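You operate a simulated robot arm through the tools that you are given. There is no shell and no other tool.

You run a simulated robot arm. Do the job below in one go: nothing can be reset, and whatever is moved stays where it is left.

TASK
Pull the green plug and plug the grey one in.
Fine: each socket switch is off while its plug moves; the green one stays off, the grey one ends on with its lamp lit.

It is judged by the outcome, as a careful person would: the job done as asked, and still so three seconds after it is handed in. It fails if anything else is knocked over, pushed out of place, dropped, spilled or broken.

THE ROBOT
A 6-joint arm with a two-finger gripper, fixed in place. Base frame: the origin is on the floor under the middle of its stand, x ahead of it, y to its left, z up; the work surface is at about z = 0.7. Lengths are in m, angles in degrees, forces in N, time in s.
With the tool pointing down near the work surface it reaches from about 0.38 to 0.68 m from the base axis. Its first joint turns from -66.0 to 66.0 degrees. Payload 2.45 kg.
Tool frame: the origin (TCP) lies between the finger pads and is the grasp point; the fingertips stand 0.03 m ahead of it; z points along the fingers, y is the line along which they close. The gripper opens to 0.106 m; its body begins 0.079 m behind the TCP.
Orientation is that of the tool frame in the base frame, as a unit quaternion [x, y, z, w]. With the fingers straight down and closing along the base's y, the tool's x points along the base's -x, its y along +y and its z along -z.

THE INTERFACE
- The arm moves only by the tool servo_tool. Its argument "steps" is a list of rows, each an object of numbers (a shift or turn left out is 0, a gripper value left out holds the last): "rx", "ry", "rz": the turn, a rotation vector about the base's x, y, z in units of 5 degrees (1.0 is 5 degrees); "dx", "dy", "dz": the shift along the base's x, y, z in units of 50 mm (1.0 is 50 mm); "fingers": the opening in per cent of the stroke, from 0 (shut) to 100 (fully open). In form: [{"rx": .., "ry": .., "rz": .., "dx": .., "dy": .., "dz": .., "fingers": ..}, ...]. A call has 1 to 20 rows; each row shifts and turns the commanded pose from where the row before left it. A call with a number of a shift or a turn outside -1 to 1 is refused whole. A row lasts 0.2 s, in which the tool goes at most 0.05 m and 8.6 degrees; a call with a longer step from one row to the next is refused whole, and so is a gripper value outside its range. A pose out of reach is approached as far as the arm can. The call stops where the force on the tool passes 50 N (or 10 N more than at its start, if that is more) or the arm is blocked; 0.2 s more then pass. The fingers move at their own pace (about 0.153 m/s each) and stop on an object; they squeeze with about 34 N. The grip force told is the motor's: it shows also when the fingers shut on nothing. Time passes only in rows, and 0.2 s behind the last, so rows that do not move let the fingers close. It gives the time, the measured TCP pose, the force on the tool (base axes), the opening and the grip force at its end, in the units of the frame above (readings bear some noise), with the torque about the TCP (base axes, N m) and any sound that the robot's microphone picked up.
- Cameras (640 x 400 px; columns grow to the right, rows downward): "scene" is fixed at [0.0774, 0.4375, 1.4053]; the picture's right is [-0.49, -0.87, 0.00], its down [-0.47, 0.27, -0.84] and it looks along [0.73, -0.41, -0.54] (base axes); focal length 367 px, centre (320, 200). "wrist" rides on the gripper at [0.076, -0.002, -0.106] in the tool frame; the picture's right is [0.02, 1.00, 0.00], its down [-0.78, 0.02, -0.62] and it looks along [-0.62, 0.01, 0.78] (tool axes); focal length 247 px, centre (320, 200). There is no depth. A picture from a camera that has moved, and an enlarged one, comes with that camera's place and axes in the base frame and with its lens.
- snapshot(camera): a new picture of that camera. The clock stands still meanwhile.
- enlarge(camera, box): a new picture of the part [left, top, right, bottom] of that camera's present view, enlarged. The clock stands still meanwhile.
- sign_off(): hands the job in; it is judged then, once.

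Nothing tells you positions but the pictures and the camera data. Unless the task says otherwise, let go and move clear before handing in.

The tools are called after "Emit:" as a command line: name --argument value ..., lists and objects as JSON in quotes. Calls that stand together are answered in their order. servo_tool: Moves the arm, as the interface text tells. Its arguments: {"type":"object","properties":{"steps":{"type":"array","items":{"type":"object","properties":{"rx":{"type":"number"},"ry":{"type":"number"},"rz":{"type":"number"},"dx":{"type":"number"},"dy":{"type":"number"},"dz":{"type":"number"},"fingers":{"type":"number"}}}}},"required":["steps"]} The other tools are called the same way: snapshot (camera) takes a picture; enlarge (camera, box) takes an enlarged picture of a part of a camera's view; sign_off () hands the job in.

At the start:

```text
time: 0.0
position: [0.3784, 0.1187, 1.1088]
tool_rot: [0.0, 1.0, 0.001, 0.001]
contact_force: [0.3, -0.7, -0.7]
torque: [-0.02, -0.01, 0.0]
grip_width: 0.1059
grip_force: 0.0
```

scene: 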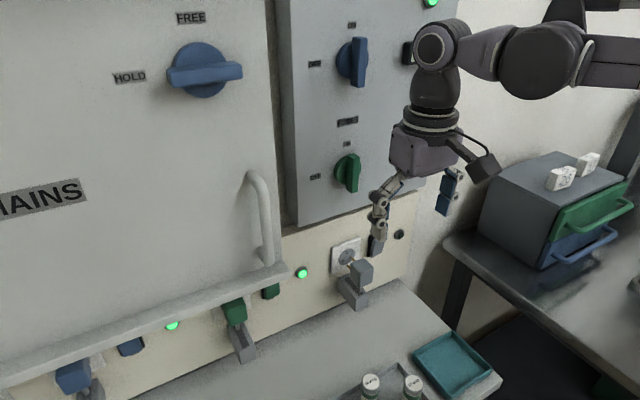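
wrist: 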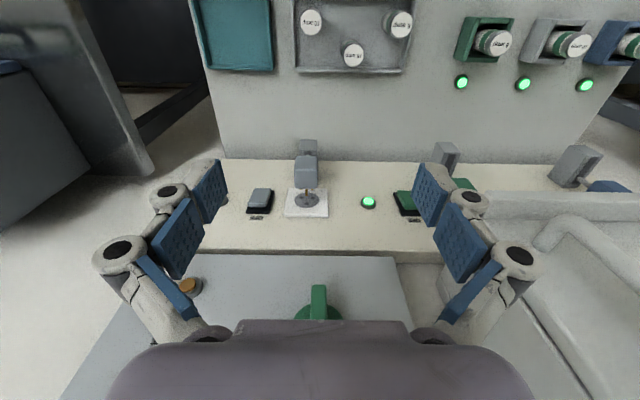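

I see a wall panel with sockets along a lower strip: a grey plug that seems to stand in a holder in front of an open socket, a green plug, a blue plug, and their rocker switches and lamps. I'll look closer at each before moving.

Emit:
enlarge --camera "scene" --box '[200, 200, 440, 350]'

Emit:
enlarge --camera "scene" --box '[40, 250, 280, 400]'

Emit:
enlarge --camera "wrist" --box '[220, 120, 460, 270]'

Emit:
enlarge --camera "wrist" --box '[400, 100, 640, 250]'

```text
2.67 times, centred on (320, 275) of scene
camera zoom: at [0.0774, 0.4375, 1.4053], right [-0.49, -0.87, 0.0], down [-0.47, 0.27, -0.84], along [0.73, -0.41, -0.54], focal length 978 px, centre (320, 0)
```

zoom: 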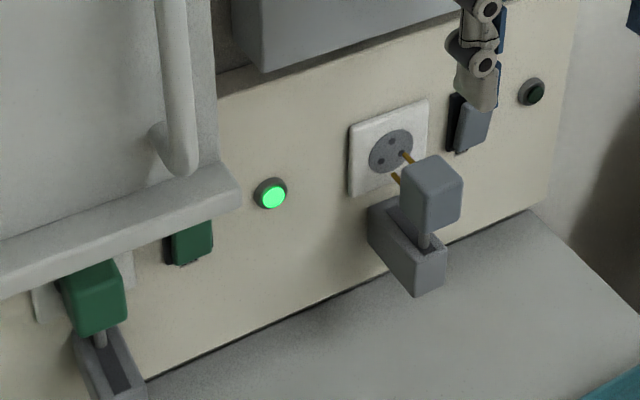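

```text
2.67 times, centred on (160, 325) of scene
camera zoom: at [0.0774, 0.4375, 1.4053], right [-0.49, -0.87, 0.0], down [-0.47, 0.27, -0.84], along [0.73, -0.41, -0.54], focal length 978 px, centre (747, -133)
```

zoom: 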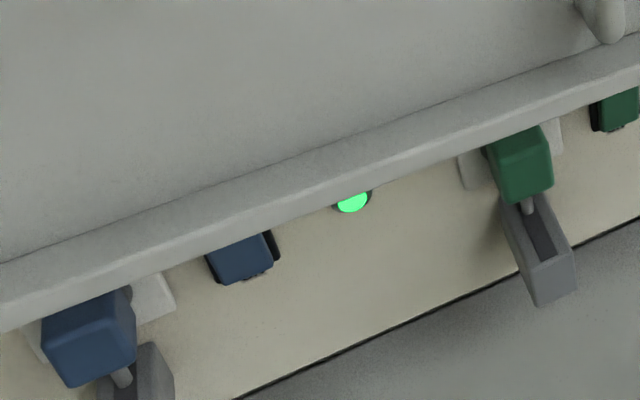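

```text
2.67 times, centred on (340, 195) of wrist
camera zoom: at [0.3014, 0.1168, 1.2154], right [-0.02, 1.0, 0.0], down [0.78, 0.02, 0.62], along [0.62, 0.01, -0.78], focal length 659 px, centre (267, 213)
```

zoom: 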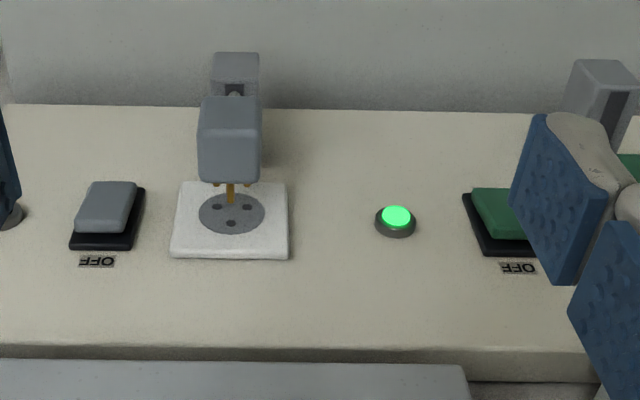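

```text
2.67 times, centred on (520, 175) of wrist
camera zoom: at [0.3014, 0.1168, 1.2154], right [-0.02, 1.0, 0.0], down [0.78, 0.02, 0.62], along [0.62, 0.01, -0.78], focal length 659 px, centre (-213, 267)
```

zoom: 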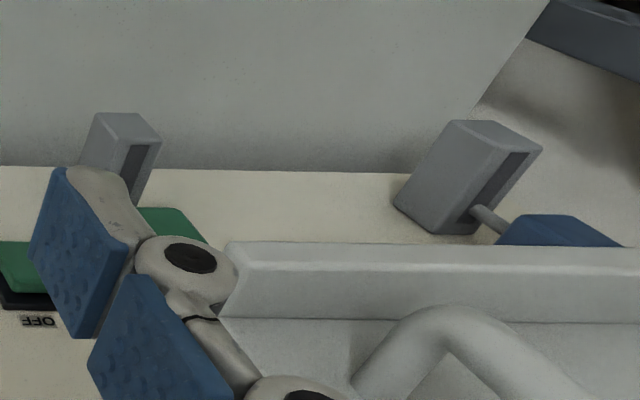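

The sockets are on a wall at about x = 0.57, facing the robot. The grey socket is near y = 0.10, z = 0.89, with its switch at y ≈ 0.02. The green socket sits under a ledge near y = 0.35, with its switch at y ≈ 0.27. I'll tilt the tool toward the wall at a safe distance to check reach and get a better view.

Emit:
servo_tool --steps '[{"ry": -1, "dx": -0.1}, {"ry": -1}, {"ry": -1}, {"ry": -1}, {"ry": -1}, {"ry": -1}, {"ry": -1}, {"ry": -1}, {"ry": -1}]'

Emit:
snapshot --camera "wrist"

Emit:
snapshot --camera "scene"

```text
time: 2.0
position: [0.3738, 0.1171, 1.1081]
tool_rot: [0.0, 0.923, 0.001, 0.384]
contact_force: [0.1, -0.6, -0.4]
torque: [-0.01, -0.06, -0.03]
grip_width: 0.1059
grip_force: 0.0
```

```text
taken
camera wrist: at [0.244, 0.1167, 1.1299], right [-0.02, 1.0, -0.01], down [0.11, 0.02, 0.99], along [0.99, 0.01, -0.11], focal length 247 px, centre (320, 200)
```

wrist: 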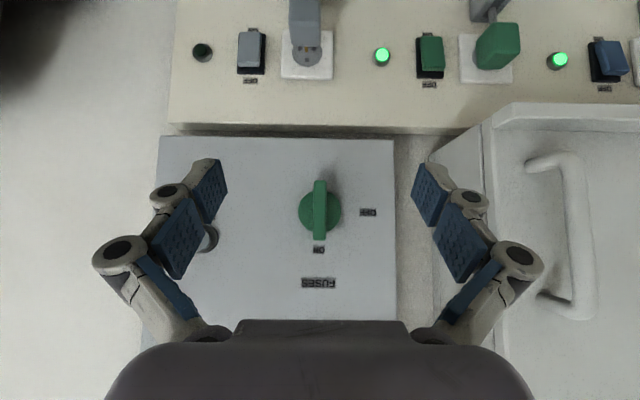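

```text
taken
```

scene: 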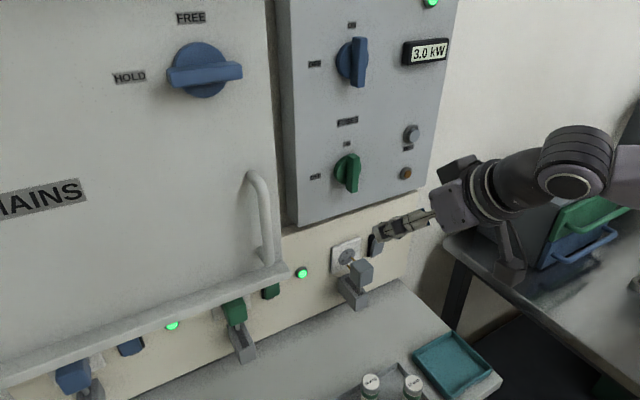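

The wall view is clear now. I'll zoom in on the sockets, switches and labels.

Emit:
enlarge --camera "wrist" --box '[170, 0, 350, 112]'

Emit:
enlarge --camera "wrist" --box '[360, 0, 540, 112]'

Emit:
enlarge --camera "scene" --box '[280, 0, 480, 200]'

Emit:
enlarge --camera "scene" --box '[320, 210, 440, 310]'

```text
3.56 times, centred on (260, 56) of wrist
camera zoom: at [0.244, 0.1167, 1.1299], right [-0.02, 1.0, -0.01], down [0.11, 0.02, 0.99], along [0.99, 0.01, -0.11], focal length 878 px, centre (533, 712)
```

zoom: 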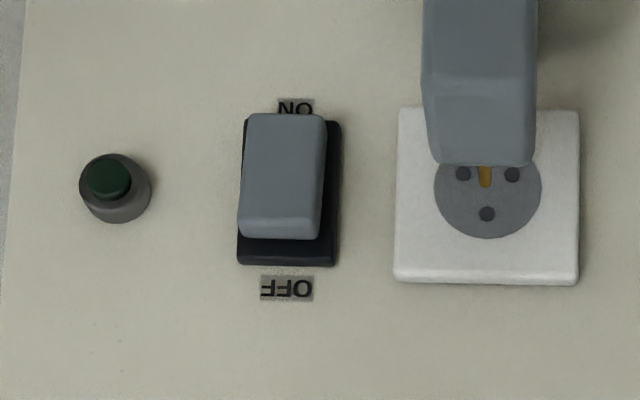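

```text
3.56 times, centred on (450, 56) of wrist
camera zoom: at [0.244, 0.1167, 1.1299], right [-0.02, 1.0, -0.01], down [0.11, 0.02, 0.99], along [0.99, 0.01, -0.11], focal length 878 px, centre (-142, 712)
```

zoom: 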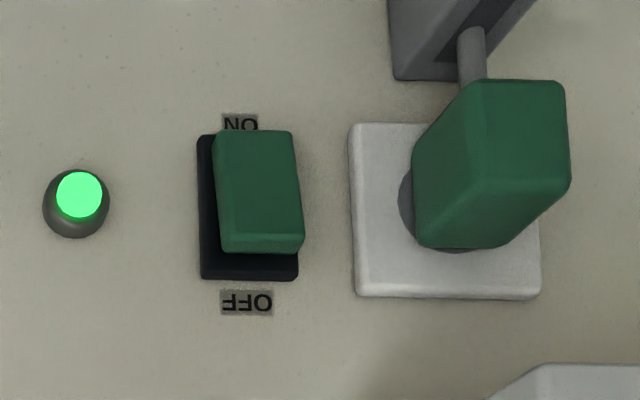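

```text
2.00 times, centred on (380, 100) of scene
camera zoom: at [0.0774, 0.4375, 1.4053], right [-0.49, -0.87, 0.0], down [-0.47, 0.27, -0.84], along [0.73, -0.41, -0.54], focal length 733 px, centre (200, 400)
```

zoom: 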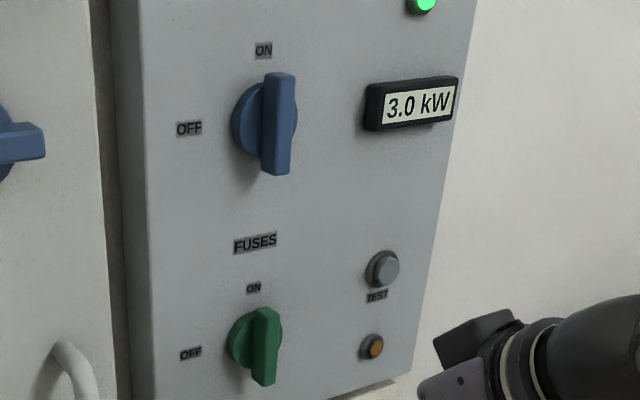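

```text
4.00 times, centred on (380, 260) of scene
camera zoom: at [0.0774, 0.4375, 1.4053], right [-0.49, -0.87, 0.0], down [-0.47, 0.27, -0.84], along [0.73, -0.41, -0.54], focal length 1467 px, centre (80, -40)
```

zoom: 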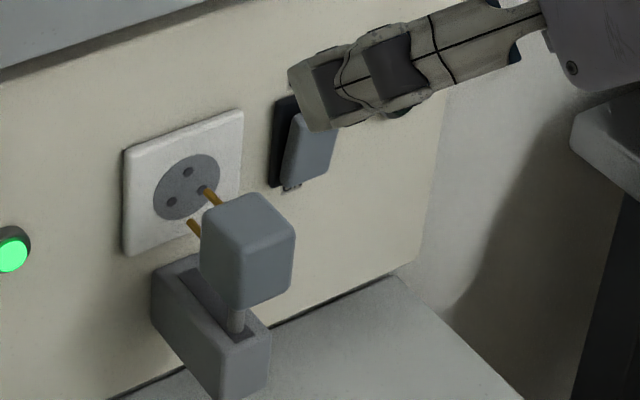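

ON is at the bottom and OFF at the top of each rocker. The green lamp is lit, so that socket is on. I'll lower the hand, staying well back from the wall, so the camera is level with the sockets and I can judge rocker tilt and plug positions.

Emit:
servo_tool --steps '[{"dz": -1, "dx": -0.2}, {"dz": -1}, {"dz": -0.8}, {"dz": -0.6}, {"dz": -0.4}]'

Emit:
snapshot --camera "wrist"

Emit:
snapshot --camera "scene"

```text
refused: row 1 steps farther than a row can; nothing moved
```

```text
taken
camera wrist: at [0.244, 0.1167, 1.1299], right [-0.02, 1.0, -0.01], down [0.11, 0.02, 0.99], along [0.99, 0.01, -0.11], focal length 247 px, centre (320, 200)
```

wrist: 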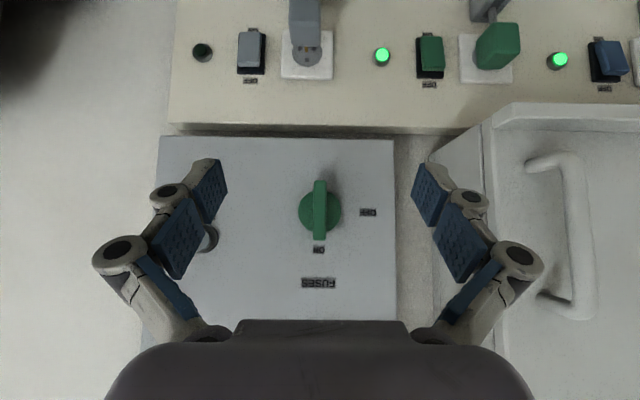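

```text
taken
```

scene: 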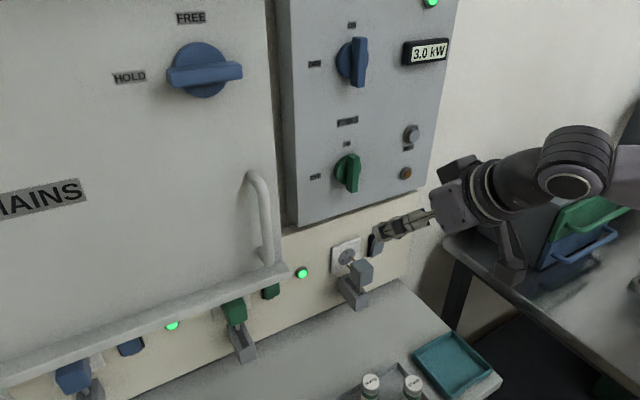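

The first row's combined step was too long, so nothing moved and the scene is unchanged. I'll lower straight down in smaller rows.

Emit:
servo_tool --steps '[{"dz": -0.8}, {"dz": -0.8}, {"dz": -0.8}, {"dz": -0.8}, {"dz": -0.6}]'

Emit:
snapshot --camera "wrist"

Emit:
snapshot --camera "scene"

```text
time: 3.2
position: [0.3715, 0.1185, 0.9185]
tool_rot: [0.0, 0.923, 0.001, 0.384]
contact_force: [0.4, -0.5, -0.2]
torque: [-0.02, -0.02, 0.01]
grip_width: 0.1056
grip_force: 0.0
```

```text
taken
camera wrist: at [0.243, 0.1174, 0.9393], right [-0.02, 1.0, -0.01], down [0.11, 0.02, 0.99], along [0.99, 0.01, -0.11], focal length 247 px, centre (320, 200)
```

wrist: 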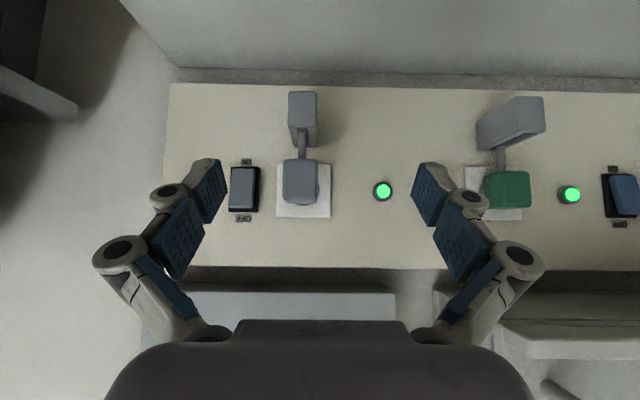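

```text
taken
```

scene: 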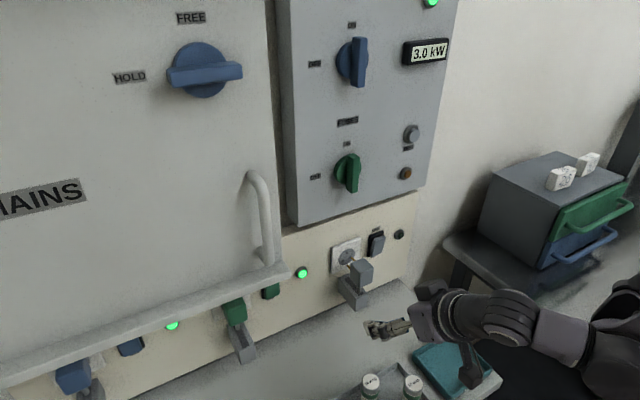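

Now level with the sockets. I'll zoom in on the switches and plugs.

Emit:
enlarge --camera "wrist" --box '[215, 80, 343, 230]'

Emit:
enlarge --camera "wrist" --box '[400, 80, 640, 240]'

Emit:
enlarge --camera "scene" --box '[325, 215, 415, 315]'

Emit:
enlarge --camera "scene" --box '[210, 250, 320, 370]'

```text
2.67 times, centred on (279, 155) of wrist
camera zoom: at [0.243, 0.1174, 0.9393], right [-0.02, 1.0, -0.01], down [0.11, 0.02, 0.99], along [0.99, 0.01, -0.11], focal length 659 px, centre (429, 320)
```

zoom: 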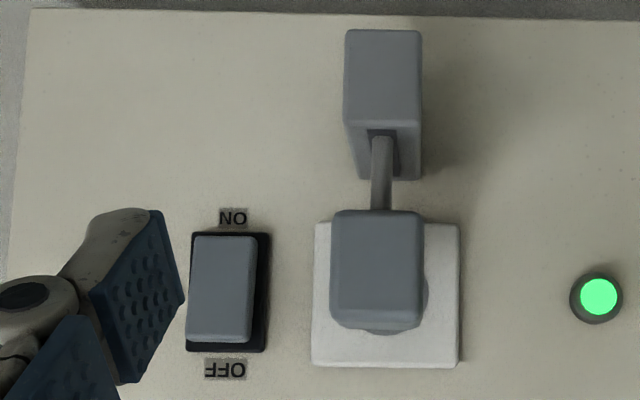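

```text
2.50 times, centred on (520, 160) of wrist
camera zoom: at [0.243, 0.1174, 0.9393], right [-0.02, 1.0, -0.01], down [0.11, 0.02, 0.99], along [0.99, 0.01, -0.11], focal length 617 px, centre (-180, 300)
```

zoom: 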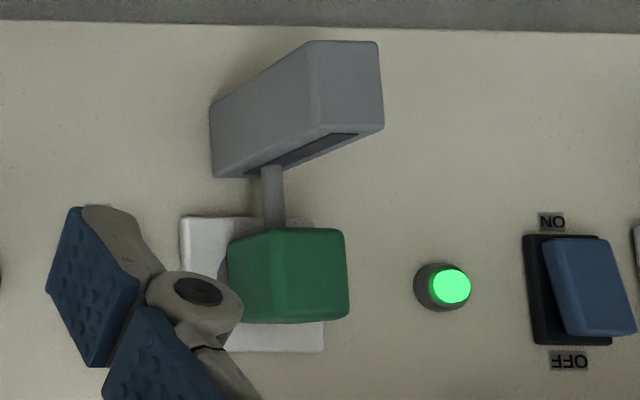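

```text
4.00 times, centred on (370, 265) of scene
camera zoom: at [0.0774, 0.4375, 1.4053], right [-0.49, -0.87, 0.0], down [-0.47, 0.27, -0.84], along [0.73, -0.41, -0.54], focal length 1467 px, centre (120, -60)
```

zoom: 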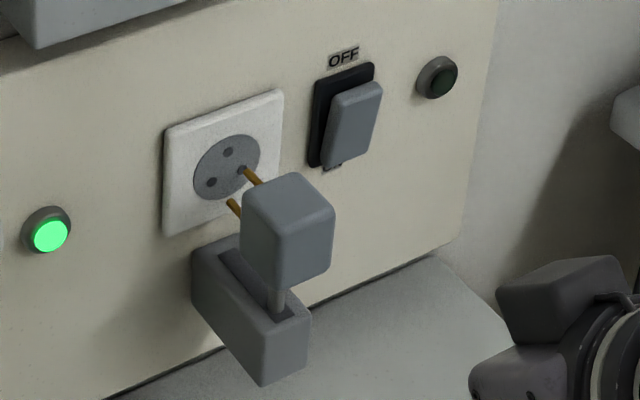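

```text
3.33 times, centred on (265, 310) of scene
camera zoom: at [0.0774, 0.4375, 1.4053], right [-0.49, -0.87, 0.0], down [-0.47, 0.27, -0.84], along [0.73, -0.41, -0.54], focal length 1222 px, centre (503, -167)
```

zoom: 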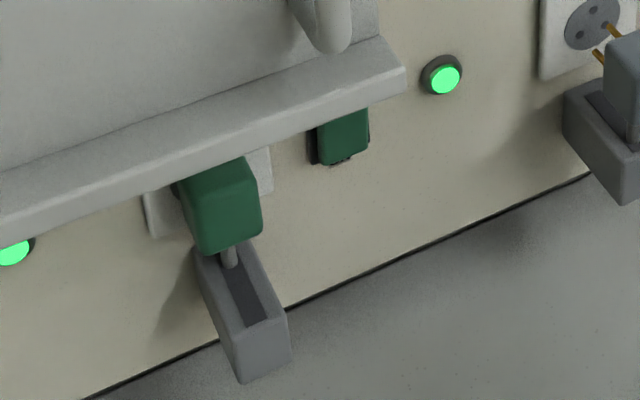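

The blue rocker is plainly on. The grey rocker's state is ambiguous even though its lamp is dark, since the plug is out. I'll zoom in tightly to determine its tilt.

Emit:
enlarge --camera "scene" --box '[360, 222, 400, 262]'

Emit:
enlarge --camera "scene" --box '[250, 275, 290, 315]'

Emit:
enlarge --camera "wrist" --box '[225, 150, 275, 230]'

Emit:
enlarge --camera "scene" --box '[110, 325, 160, 365]'

```text
10.00 times, centred on (380, 242) of scene
camera zoom: at [0.0774, 0.4375, 1.4053], right [-0.49, -0.87, 0.0], down [-0.47, 0.27, -0.84], along [0.73, -0.41, -0.54], focal length 3666 px, centre (-280, -220)
```

zoom: 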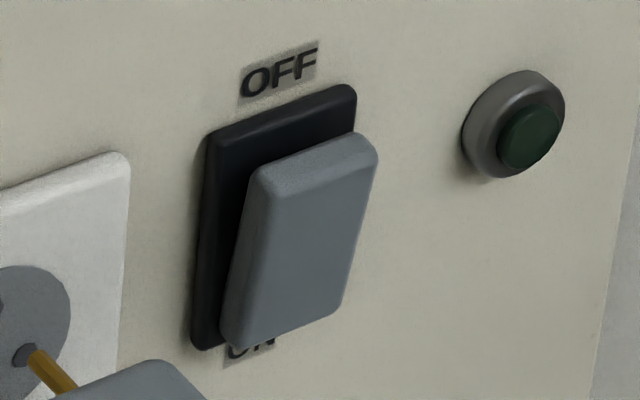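

```text
10.00 times, centred on (270, 295) of scene
camera zoom: at [0.0774, 0.4375, 1.4053], right [-0.49, -0.87, 0.0], down [-0.47, 0.27, -0.84], along [0.73, -0.41, -0.54], focal length 3666 px, centre (820, -750)
```

zoom: 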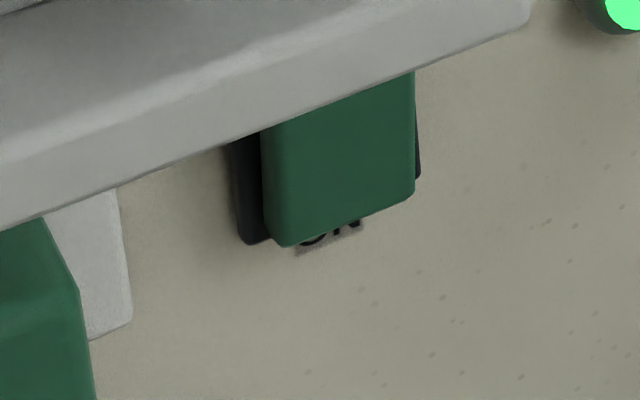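

```text
5.00 times, centred on (250, 190) of wrist
camera zoom: at [0.243, 0.1174, 0.9393], right [-0.02, 1.0, -0.01], down [0.11, 0.02, 0.99], along [0.99, 0.01, -0.11], focal length 1235 px, centre (670, 250)
```

zoom: 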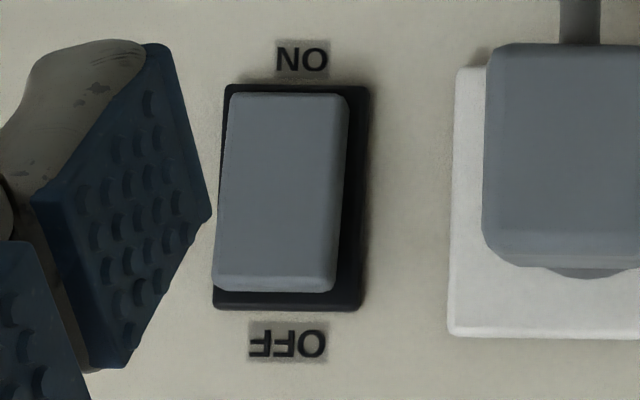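

```text
10.00 times, centred on (135, 345) of scene
camera zoom: at [0.0774, 0.4375, 1.4053], right [-0.49, -0.87, 0.0], down [-0.47, 0.27, -0.84], along [0.73, -0.41, -0.54], focal length 3666 px, centre (2170, -1250)
```

zoom: 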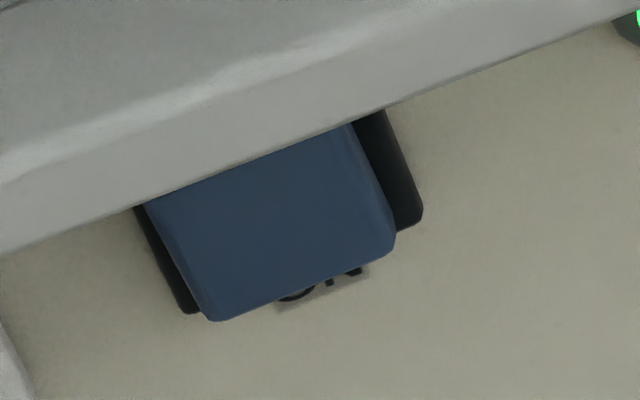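

The grey rocker's OFF (top) end sticks out, so the grey switch is on even though its lamp is dark. It has to go off before I move its plug. A ledge at about x = 0.44, z ≈ 1.0 hangs over the green socket, so I'll come in nearly horizontal. I'll close the fingers and line up in front of the green switch.

Emit:
servo_tool --steps '[{"ry": -1, "dx": 0.1, "dy": 0.5, "fingers": 0}, {"ry": -1, "dx": 0.1, "dy": 0.5}, {"ry": -1, "dx": 0.1, "dy": 0.5}, {"ry": -1, "dx": 0.1, "dy": 0.5}, {"ry": -1, "dx": 0.2, "dy": 0.5}, {"ry": -1, "dx": 0.2, "dy": 0.5}]'

Emit:
snapshot --camera "wrist"

Emit:
snapshot --camera "scene"

```text
time: 4.6
position: [0.4237, 0.2808, 0.9547]
tool_rot: [0.0, 0.792, 0.0, 0.61]
contact_force: [-0.2, 0.2, 0.4]
torque: [0.01, 0.0, -0.02]
grip_width: 0.0
grip_force: 28.8
out of reach, approached as far as the arm can: row 2, 3, 4, 5
```

```text
taken
camera wrist: at [0.3017, 0.28, 0.9086], right [0.0, 1.0, -0.02], down [-0.4, 0.02, 0.92], along [0.92, 0.01, 0.4], focal length 247 px, centre (320, 200)
```

wrist: 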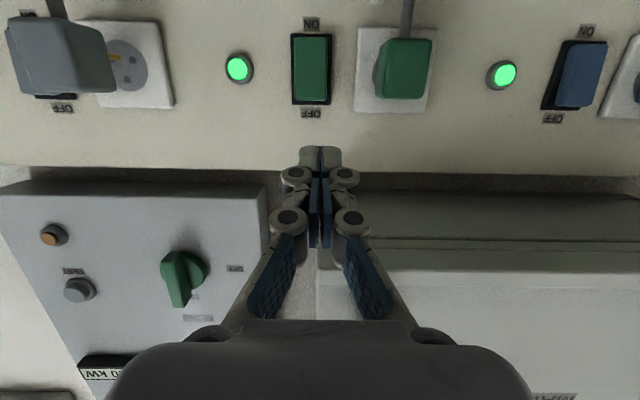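

```text
taken
```

scene: 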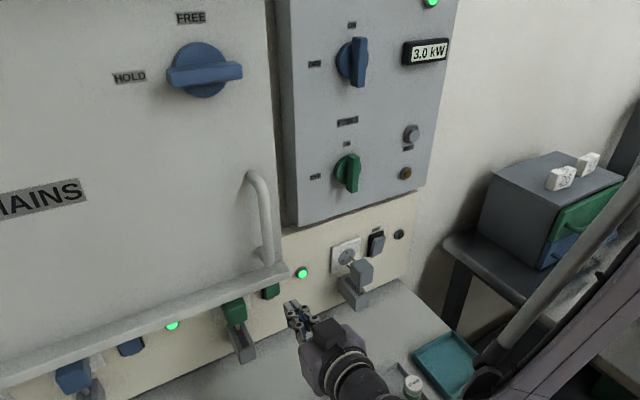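

The arm got there at a 15° tilt with a temporary reach limit on the way. I'll let it settle and zoom in on the green switch.

Emit:
servo_tool --steps '[{"dx": 0}, {"dx": 0}]'

Emit:
enlarge --camera "wrist" --box '[200, 0, 460, 180]'

Emit:
enlarge --camera "scene" --box '[200, 240, 340, 360]'

```text
time: 5.2
position: [0.4243, 0.2812, 0.9548]
tool_rot: [0.0, 0.793, 0.001, 0.609]
contact_force: [-0.6, -0.3, 0.7]
torque: [-0.03, -0.01, 0.01]
grip_width: 0.0
grip_force: 28.4
```

```text
2.22 times, centred on (330, 90) of wrist
camera zoom: at [0.3015, 0.2796, 0.9086], right [-0.01, 1.0, -0.02], down [-0.4, 0.02, 0.92], along [0.92, 0.01, 0.4], focal length 549 px, centre (298, 444)
```

zoom: 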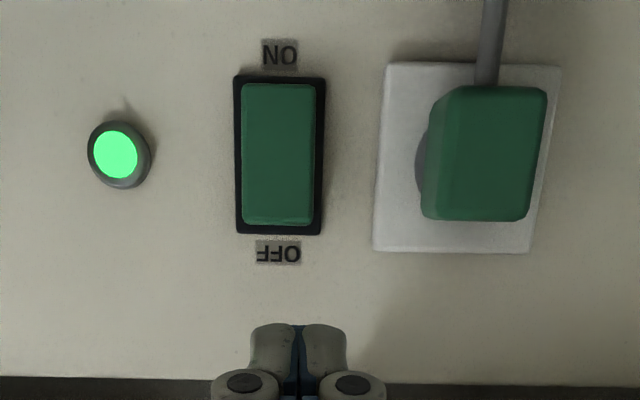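

```text
3.33 times, centred on (270, 300) of scene
camera zoom: at [0.0774, 0.4375, 1.4053], right [-0.49, -0.87, 0.0], down [-0.47, 0.27, -0.84], along [0.73, -0.41, -0.54], focal length 1222 px, centre (487, -133)
```

zoom: 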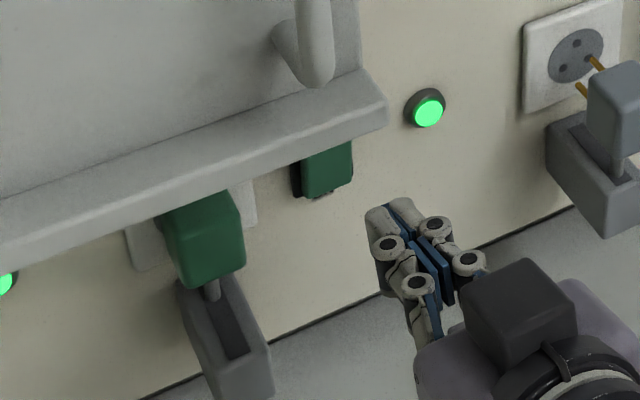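

The tool settled at (0.424, 0.281, 0.955). Before going under the ledge I'll look at its edge in detail to get its height and depth.

Emit:
enlarge --camera "wrist" --box '[340, 140, 640, 330]'

Emit:
enlarge --camera "scene" --box '[230, 150, 350, 350]'

```text
2.11 times, centred on (490, 235) of wrist
camera zoom: at [0.3015, 0.2796, 0.9086], right [-0.01, 1.0, -0.02], down [-0.4, 0.02, 0.92], along [0.92, 0.01, 0.4], focal length 520 px, centre (-38, 126)
```

zoom: 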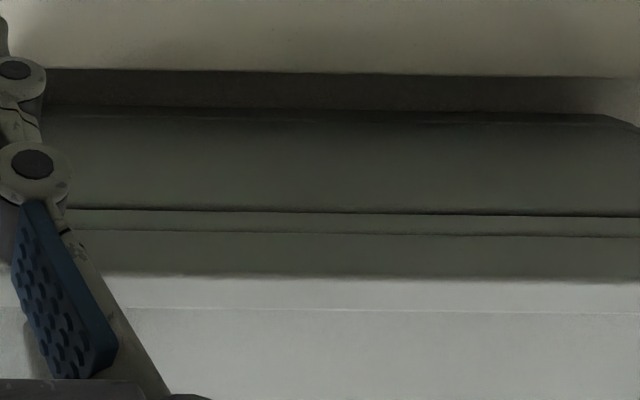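

```text
2.00 times, centred on (290, 250) of scene
camera zoom: at [0.0774, 0.4375, 1.4053], right [-0.49, -0.87, 0.0], down [-0.47, 0.27, -0.84], along [0.73, -0.41, -0.54], focal length 733 px, centre (380, 100)
```

zoom: 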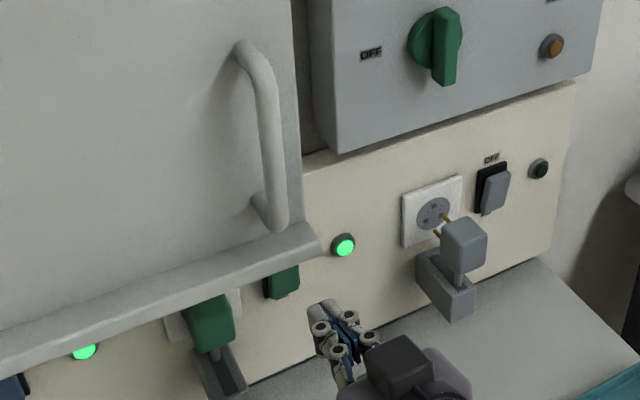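

The ledge underside is at z ≈ 1.016, so a near-horizontal hand at z ≈ 0.91 fits below it. The green switch is centred near (0.565, 0.271, 0.889). I'll move the closed fingertips to a point in front of its upper (OFF) half.

Emit:
servo_tool --steps '[{"dx": 0.3, "dy": -0.065, "dz": -0.31}, {"dx": 0.4, "dy": -0.065, "dz": -0.31}, {"dx": 0.4, "dy": -0.065, "dz": -0.31}, {"dx": 0.2}]'

Emit:
snapshot --camera "wrist"

Emit:
snapshot --camera "scene"

```text
time: 6.2
position: [0.4964, 0.2788, 0.9199]
tool_rot: [-0.001, 0.793, 0.001, 0.609]
contact_force: [0.2, -0.3, 1.2]
torque: [0.01, 0.01, -0.02]
grip_width: 0.0
grip_force: 28.5
out of reach, approached as far as the arm can: row 1, 2, 3
```

```text
taken
camera wrist: at [0.3742, 0.2783, 0.8749], right [-0.01, 1.0, -0.02], down [-0.4, 0.02, 0.92], along [0.92, 0.01, 0.4], focal length 247 px, centre (320, 200)
```

wrist: 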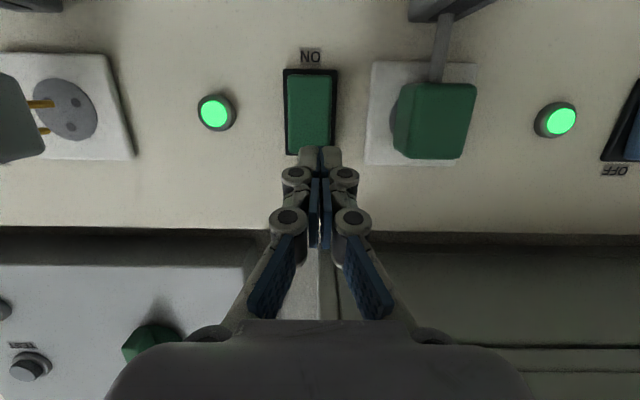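

```text
taken
```

scene: 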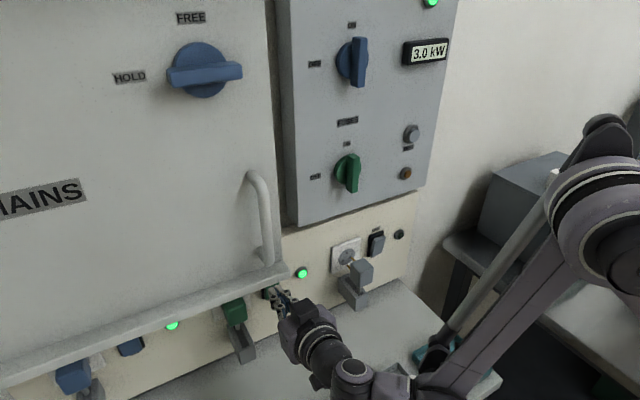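

The fingertips now sit in front of the switch, slightly high and to the +y side. I'll correct that by small amounts and re-check.

Emit:
servo_tool --steps '[{"dy": -0.14, "dz": -0.12}, {"dz": -0.12}, {"dx": 0}]'

Emit:
enlarge --camera "wrist" --box '[180, 30, 480, 230]'

Emit:
enlarge --camera "scene" --box '[220, 250, 340, 350]'

```text
time: 7.0
position: [0.4991, 0.2754, 0.915]
tool_rot: [0.001, 0.794, -0.001, 0.607]
contact_force: [1.0, -0.7, 0.3]
torque: [0.0, 0.02, -0.01]
grip_width: 0.0001
grip_force: 29.1
out of reach, approached as far as the arm can: row 2
```

```text
2.00 times, centred on (330, 130) of wrist
camera zoom: at [0.3772, 0.2743, 0.8681], right [0.0, 1.0, -0.02], down [-0.4, 0.02, 0.92], along [0.92, 0.01, 0.4], focal length 494 px, centre (300, 340)
```

zoom: 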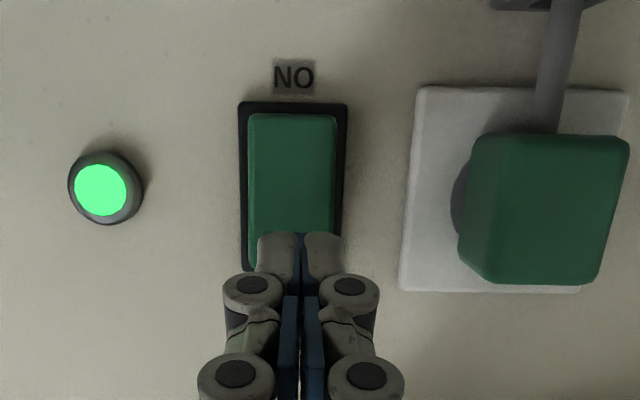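

```text
4.00 times, centred on (280, 300) of scene
camera zoom: at [0.0774, 0.4375, 1.4053], right [-0.49, -0.87, 0.0], down [-0.47, 0.27, -0.84], along [0.73, -0.41, -0.54], focal length 1467 px, centre (480, -200)
```

zoom: 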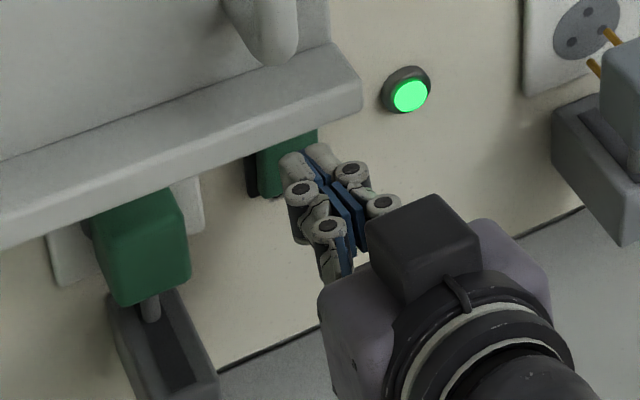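

The arm is near a reach limit at this shallow tilt and height. I'll pitch the tool 10° further down, which still clears the ledge, and check whether the lower height comes into reach.

Emit:
servo_tool --steps '[{"ry": 1, "dx": -0.1}, {"ry": 1, "dy": -0.08}, {"dz": -0.1}, {"dx": 0}]'

Emit:
enlarge --camera "wrist" --box '[180, 30, 480, 230]'

Emit:
enlarge --camera "scene" --box '[220, 250, 340, 350]'

```text
time: 8.0
position: [0.4943, 0.272, 0.9094]
tool_rot: [0.0, 0.843, 0.0, 0.538]
contact_force: [-0.7, 0.4, -0.1]
torque: [0.04, 0.02, 0.01]
grip_width: 0.0001
grip_force: 28.6
```

```text
2.00 times, centred on (330, 130) of wrist
camera zoom: at [0.3664, 0.27, 0.885], right [-0.01, 1.0, -0.02], down [-0.23, 0.02, 0.97], along [0.97, 0.01, 0.23], focal length 494 px, centre (300, 340)
```

zoom: 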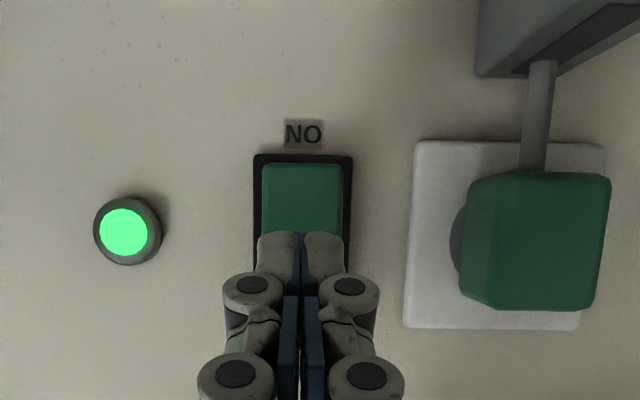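

```text
4.00 times, centred on (280, 300) of scene
camera zoom: at [0.0774, 0.4375, 1.4053], right [-0.49, -0.87, 0.0], down [-0.47, 0.27, -0.84], along [0.73, -0.41, -0.54], focal length 1467 px, centre (480, -200)
```

zoom: 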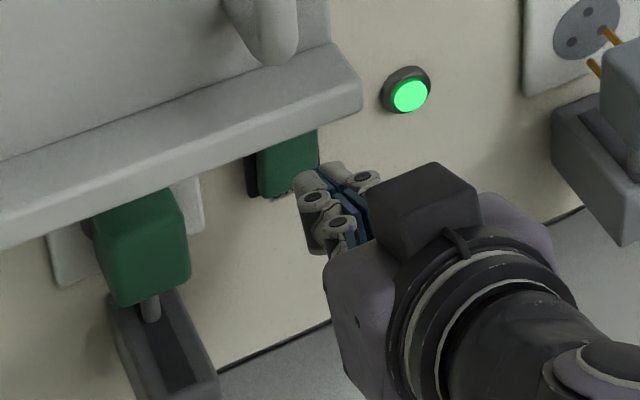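

Now reachable: the tip is at about (0.522, 0.272, 0.897), centred on the green switch's OFF half. I'll push forward gently and watch for contact and the click.

Emit:
servo_tool --steps '[{"dx": 0.1}, {"dx": 0.1}, {"dx": 0.1}, {"dx": 0.1}, {"dx": 0.06}, {"dx": 0.06}]'

Emit:
enlarge --camera "wrist" --box '[180, 30, 480, 230]'

```text
time: 9.4
position: [0.5197, 0.2704, 0.9073]
tool_rot: [0.0, 0.843, 0.0, 0.538]
contact_force: [-1.4, -0.6, 0.7]
torque: [0.03, -0.04, 0.01]
grip_width: 0.006
grip_force: 28.5
```

```text
2.00 times, centred on (330, 130) of wrist
camera zoom: at [0.3916, 0.27, 0.8839], right [-0.01, 1.0, -0.02], down [-0.23, 0.02, 0.97], along [0.97, 0.01, 0.23], focal length 494 px, centre (300, 340)
```

zoom: 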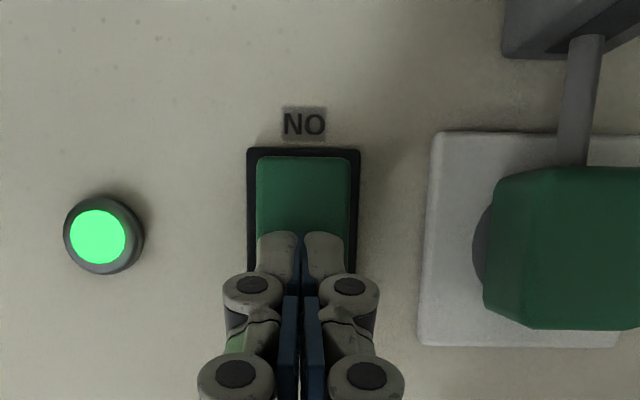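

The tips are about to touch the rocker and the lamp is still lit. I'll continue in small steps.

Emit:
servo_tool --steps '[{"dx": 0.05}, {"dx": 0.05}, {"dx": 0}]'

Emit:
enlarge --camera "wrist" --box '[180, 30, 480, 230]'

```text
time: 10.2
position: [0.5234, 0.2708, 0.9086]
tool_rot: [0.0, 0.843, 0.0, 0.538]
contact_force: [-25.6, -2.2, 5.2]
torque: [-0.02, -0.11, -0.09]
grip_width: 0.0057
grip_force: 28.5
```

```text
2.00 times, centred on (330, 130) of wrist
camera zoom: at [0.3953, 0.2698, 0.8843], right [-0.01, 1.0, -0.02], down [-0.23, 0.02, 0.97], along [0.97, 0.01, 0.23], focal length 494 px, centre (300, 340)
```

zoom: 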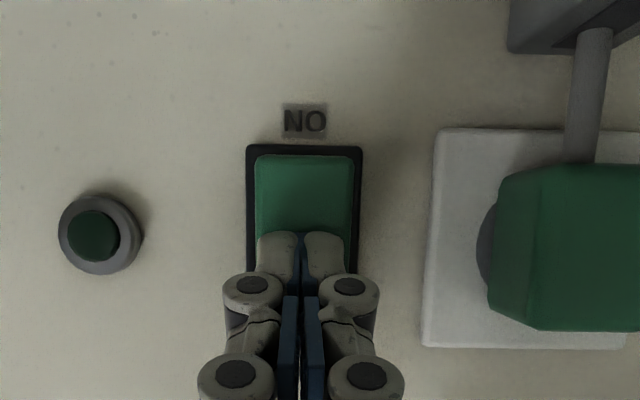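

The green lamp has gone out, so the switch is off. I'll back away and check that it stays off.

Emit:
servo_tool --steps '[{"dx": -0.2}, {"dx": -0.4}, {"dx": -0.4}, {"dx": -0.3}, {"dx": 0}]'

Emit:
snapshot --camera "wrist"

Emit:
snapshot --camera "scene"

```text
time: 11.4
position: [0.4609, 0.2704, 0.9087]
tool_rot: [0.0, 0.843, 0.0, 0.538]
contact_force: [-0.1, 0.2, -0.9]
torque: [-0.04, 0.0, -0.01]
grip_width: 0.0
grip_force: 28.3
```

```text
taken
camera wrist: at [0.333, 0.2699, 0.8847], right [-0.01, 1.0, -0.02], down [-0.23, 0.02, 0.97], along [0.97, 0.01, 0.23], focal length 247 px, centre (320, 200)
```

wrist: 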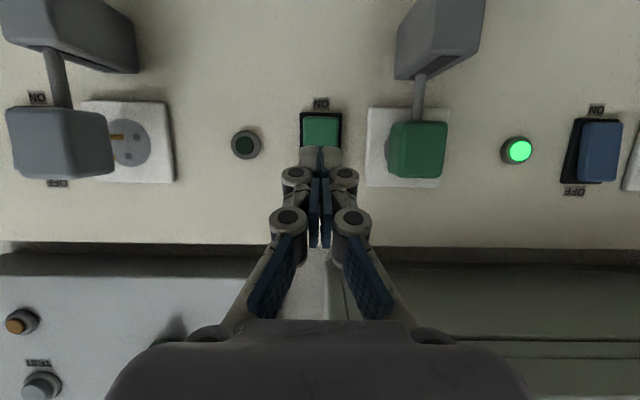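

```text
taken
```

scene: 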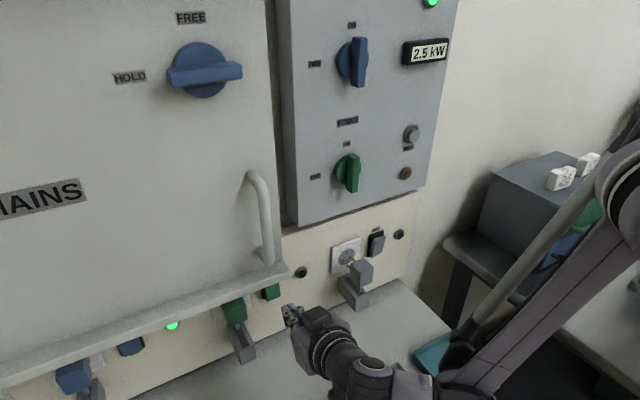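

The green lamp stays out and the meter dropped to 2.5 kW. Next I'll measure the green plug before gripping it.

Emit:
enlarge --camera "wrist" --box '[340, 0, 500, 200]'

Emit:
enlarge --camera "scene" --box '[205, 280, 275, 370]'

```text
2.00 times, centred on (420, 100) of wrist
camera zoom: at [0.333, 0.2699, 0.8847], right [-0.01, 1.0, -0.02], down [-0.23, 0.02, 0.97], along [0.97, 0.01, 0.23], focal length 494 px, centre (120, 400)
```

zoom: 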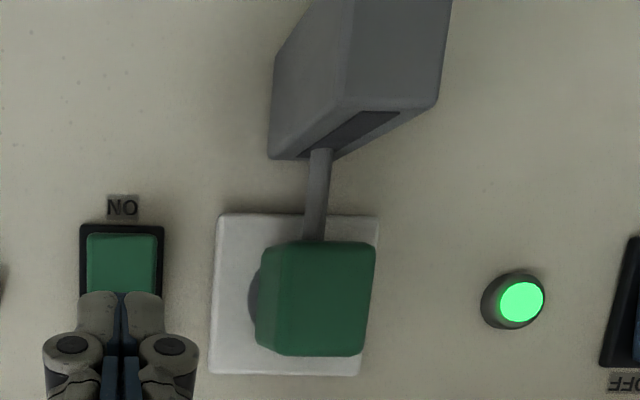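

```text
4.44 times, centred on (240, 325) of scene
camera zoom: at [0.0773, 0.4375, 1.4053], right [-0.49, -0.87, 0.0], down [-0.47, 0.27, -0.84], along [0.73, -0.41, -0.54], focal length 1630 px, centre (676, -356)
```

zoom: 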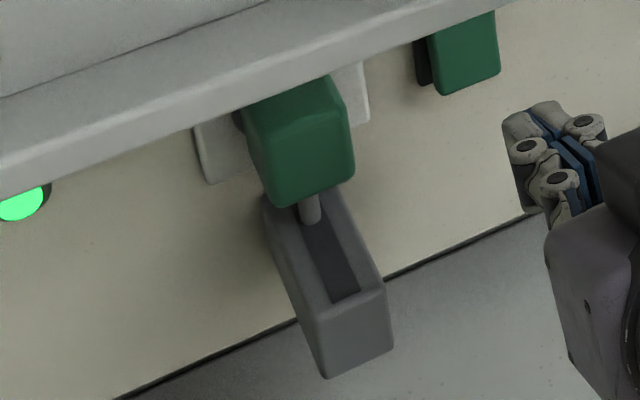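

The green plug body is about (0.546, 0.352, 0.889), roughly 35 mm wide and 40 mm deep, seated against the socket plate. I'll open the fingers partway and shift sideways until I'm in front of it.

Emit:
servo_tool --steps '[{"dy": 0.4, "fingers": 62}, {"dy": 0.4}, {"dy": 0.4}, {"dy": 0.42}, {"dx": 0.2}, {"dx": 0}]'

Emit:
snapshot --camera "wrist"

Emit:
enlarge --camera "scene" --box '[180, 250, 340, 390]'

```text
time: 12.8
position: [0.4706, 0.3539, 0.9075]
tool_rot: [0.0, 0.843, 0.0, 0.538]
contact_force: [-0.7, 0.4, 0.1]
torque: [0.02, 0.0, 0.0]
grip_width: 0.0655
grip_force: 0.1
```

```text
taken
camera wrist: at [0.3421, 0.3521, 0.8846], right [-0.01, 1.0, -0.02], down [-0.23, 0.02, 0.97], along [0.97, 0.01, 0.23], focal length 247 px, centre (320, 200)
```

wrist: 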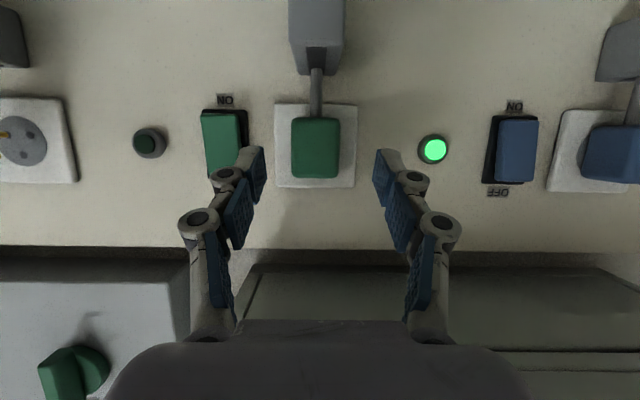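

```text
2.86 times, centred on (260, 320) of scene
camera zoom: at [0.0774, 0.4375, 1.4053], right [-0.49, -0.87, 0.0], down [-0.47, 0.27, -0.84], along [0.73, -0.41, -0.54], focal length 1048 px, centre (491, -143)
```

zoom: 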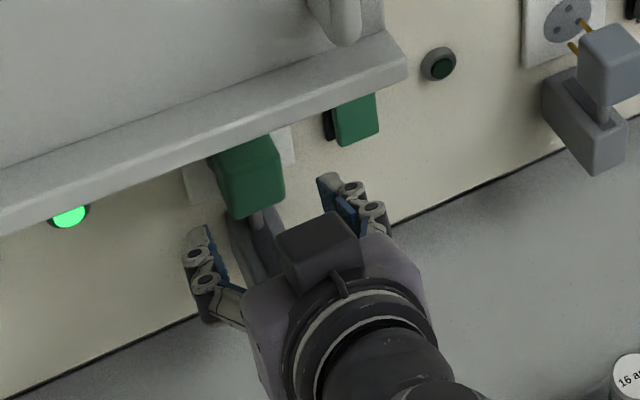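

The plug is about 4 mm to the -y side of the hand's centre. I'll re-centre, narrow the fingers slightly to stay clear of the switch, and advance around the plug.

Emit:
servo_tool --steps '[{"dy": -0.08, "dx": 0.15, "dz": -0.1, "fingers": 52}, {"dx": 0.15, "dz": -0.1}, {"dx": 0.15, "dz": -0.1}, {"dx": 0.15}, {"dx": 0}]'

Emit:
snapshot --camera "wrist"

Emit:
enlarge --camera "scene" --box '[180, 250, 340, 390]'

```text
time: 14.0
position: [0.5, 0.3497, 0.8935]
tool_rot: [0.0, 0.844, 0.0, 0.537]
contact_force: [-0.8, 0.3, 0.7]
torque: [-0.01, 0.0, -0.03]
grip_width: 0.0551
grip_force: 0.1
```

```text
taken
camera wrist: at [0.3715, 0.3476, 0.8692], right [-0.01, 1.0, -0.02], down [-0.23, 0.02, 0.97], along [0.97, 0.01, 0.23], focal length 247 px, centre (320, 200)
```

wrist: 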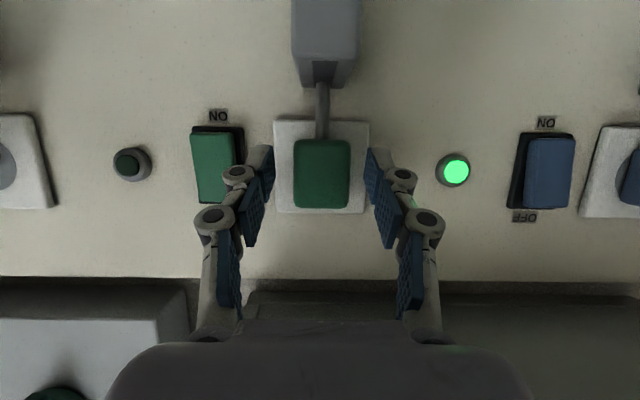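

```text
2.86 times, centred on (260, 320) of scene
camera zoom: at [0.0774, 0.4375, 1.4053], right [-0.49, -0.87, 0.0], down [-0.47, 0.27, -0.84], along [0.73, -0.41, -0.54], focal length 1048 px, centre (491, -143)
```

zoom: 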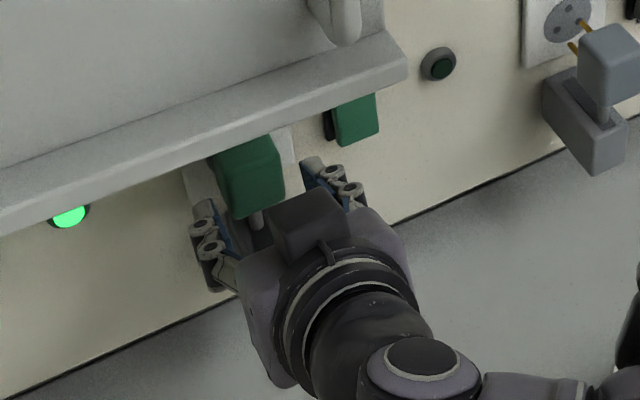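

Centred now. I'll advance the last ~28 mm so the pads surround the plug body without touching the plate.

Emit:
servo_tool --steps '[{"dx": 0.2}, {"dx": 0.2}, {"dx": 0.14}, {"dx": 0}]'

Emit:
snapshot --camera "wrist"

Emit:
enlarge --camera "scene" --box '[180, 250, 340, 390]'

```text
time: 15.0
position: [0.5274, 0.3479, 0.8919]
tool_rot: [-0.001, 0.843, 0.0, 0.538]
contact_force: [0.4, 0.2, -0.3]
torque: [0.02, -0.06, 0.02]
grip_width: 0.055
grip_force: 0.1
```

```text
taken
camera wrist: at [0.3993, 0.3473, 0.869], right [-0.01, 1.0, -0.02], down [-0.23, 0.02, 0.97], along [0.97, 0.01, 0.23], focal length 247 px, centre (320, 200)
```

wrist: 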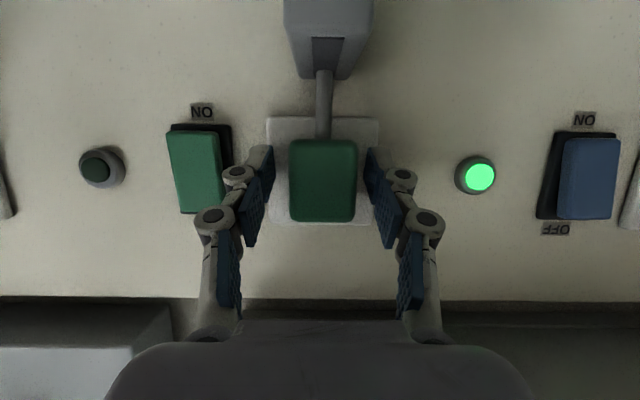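

```text
2.86 times, centred on (260, 320) of scene
camera zoom: at [0.0774, 0.4375, 1.4053], right [-0.49, -0.87, 0.0], down [-0.47, 0.27, -0.84], along [0.73, -0.41, -0.54], focal length 1048 px, centre (491, -143)
```

zoom: 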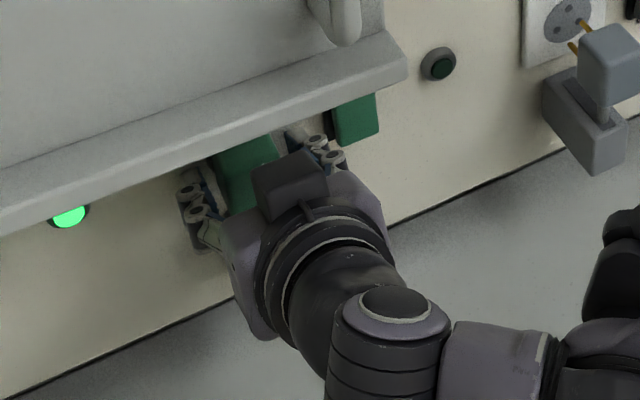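

The plug sits between the fingers, about 1 mm off centre. I'll nudge +y and close the grip.

Emit:
servo_tool --steps '[{"dy": 0.025}, {"fingers": 0}, {"dx": 0}, {"dx": 0}, {"dx": 0}]'

Emit:
snapshot --camera "wrist"

```text
time: 16.2
position: [0.5276, 0.3502, 0.8923]
tool_rot: [0.0, 0.843, 0.0, 0.538]
contact_force: [-2.4, -0.1, 2.5]
torque: [-0.03, 0.0, 0.01]
grip_width: 0.0353
grip_force: 45.0
```

```text
taken
camera wrist: at [0.3988, 0.3487, 0.8695], right [-0.01, 1.0, -0.02], down [-0.23, 0.02, 0.97], along [0.97, 0.01, 0.23], focal length 247 px, centre (320, 200)
```

wrist: 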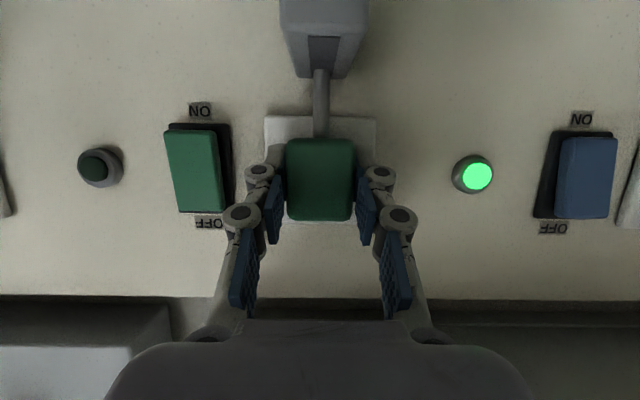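

The plug is gripped at 35 mm width. Pulling back slowly along -x.

Emit:
servo_tool --steps '[{"dx": -0.08}, {"dx": -0.08}, {"dx": -0.08}, {"dx": -0.08}, {"dx": 0}]'

Emit:
snapshot --camera "wrist"

Emit:
enlarge --camera "scene" --box '[180, 250, 340, 390]'

```text
time: 17.4
position: [0.5101, 0.35, 0.8933]
tool_rot: [0.0, 0.844, 0.001, 0.537]
contact_force: [-0.5, 5.0, -3.3]
torque: [-0.04, -0.38, 0.14]
grip_width: 0.0351
grip_force: 45.8
```

```text
taken
camera wrist: at [0.3822, 0.3486, 0.8697], right [-0.01, 1.0, -0.02], down [-0.23, 0.02, 0.97], along [0.97, 0.01, 0.23], focal length 247 px, centre (320, 200)
```

wrist: 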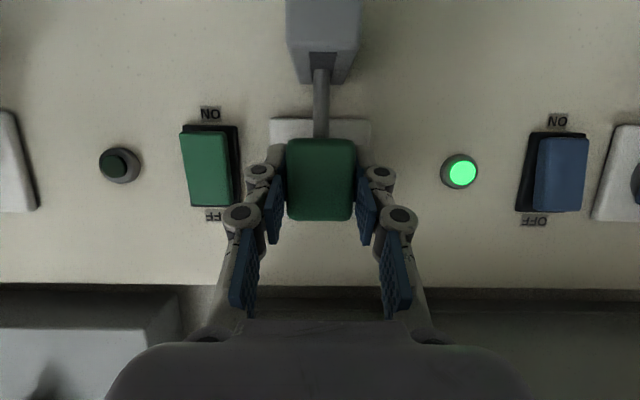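

```text
2.86 times, centred on (260, 320) of scene
camera zoom: at [0.0774, 0.4376, 1.4053], right [-0.49, -0.87, 0.0], down [-0.47, 0.27, -0.84], along [0.73, -0.41, -0.54], focal length 1048 px, centre (491, -143)
```

zoom: 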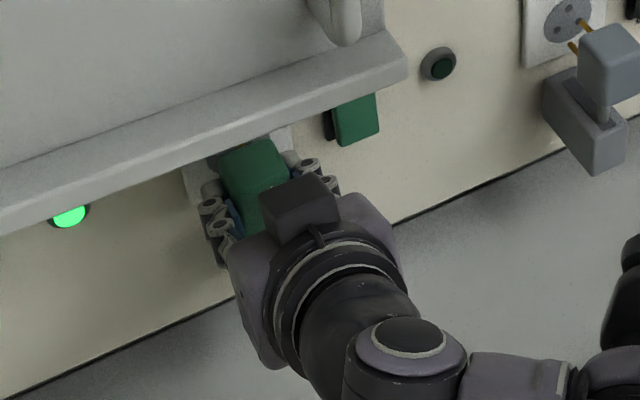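

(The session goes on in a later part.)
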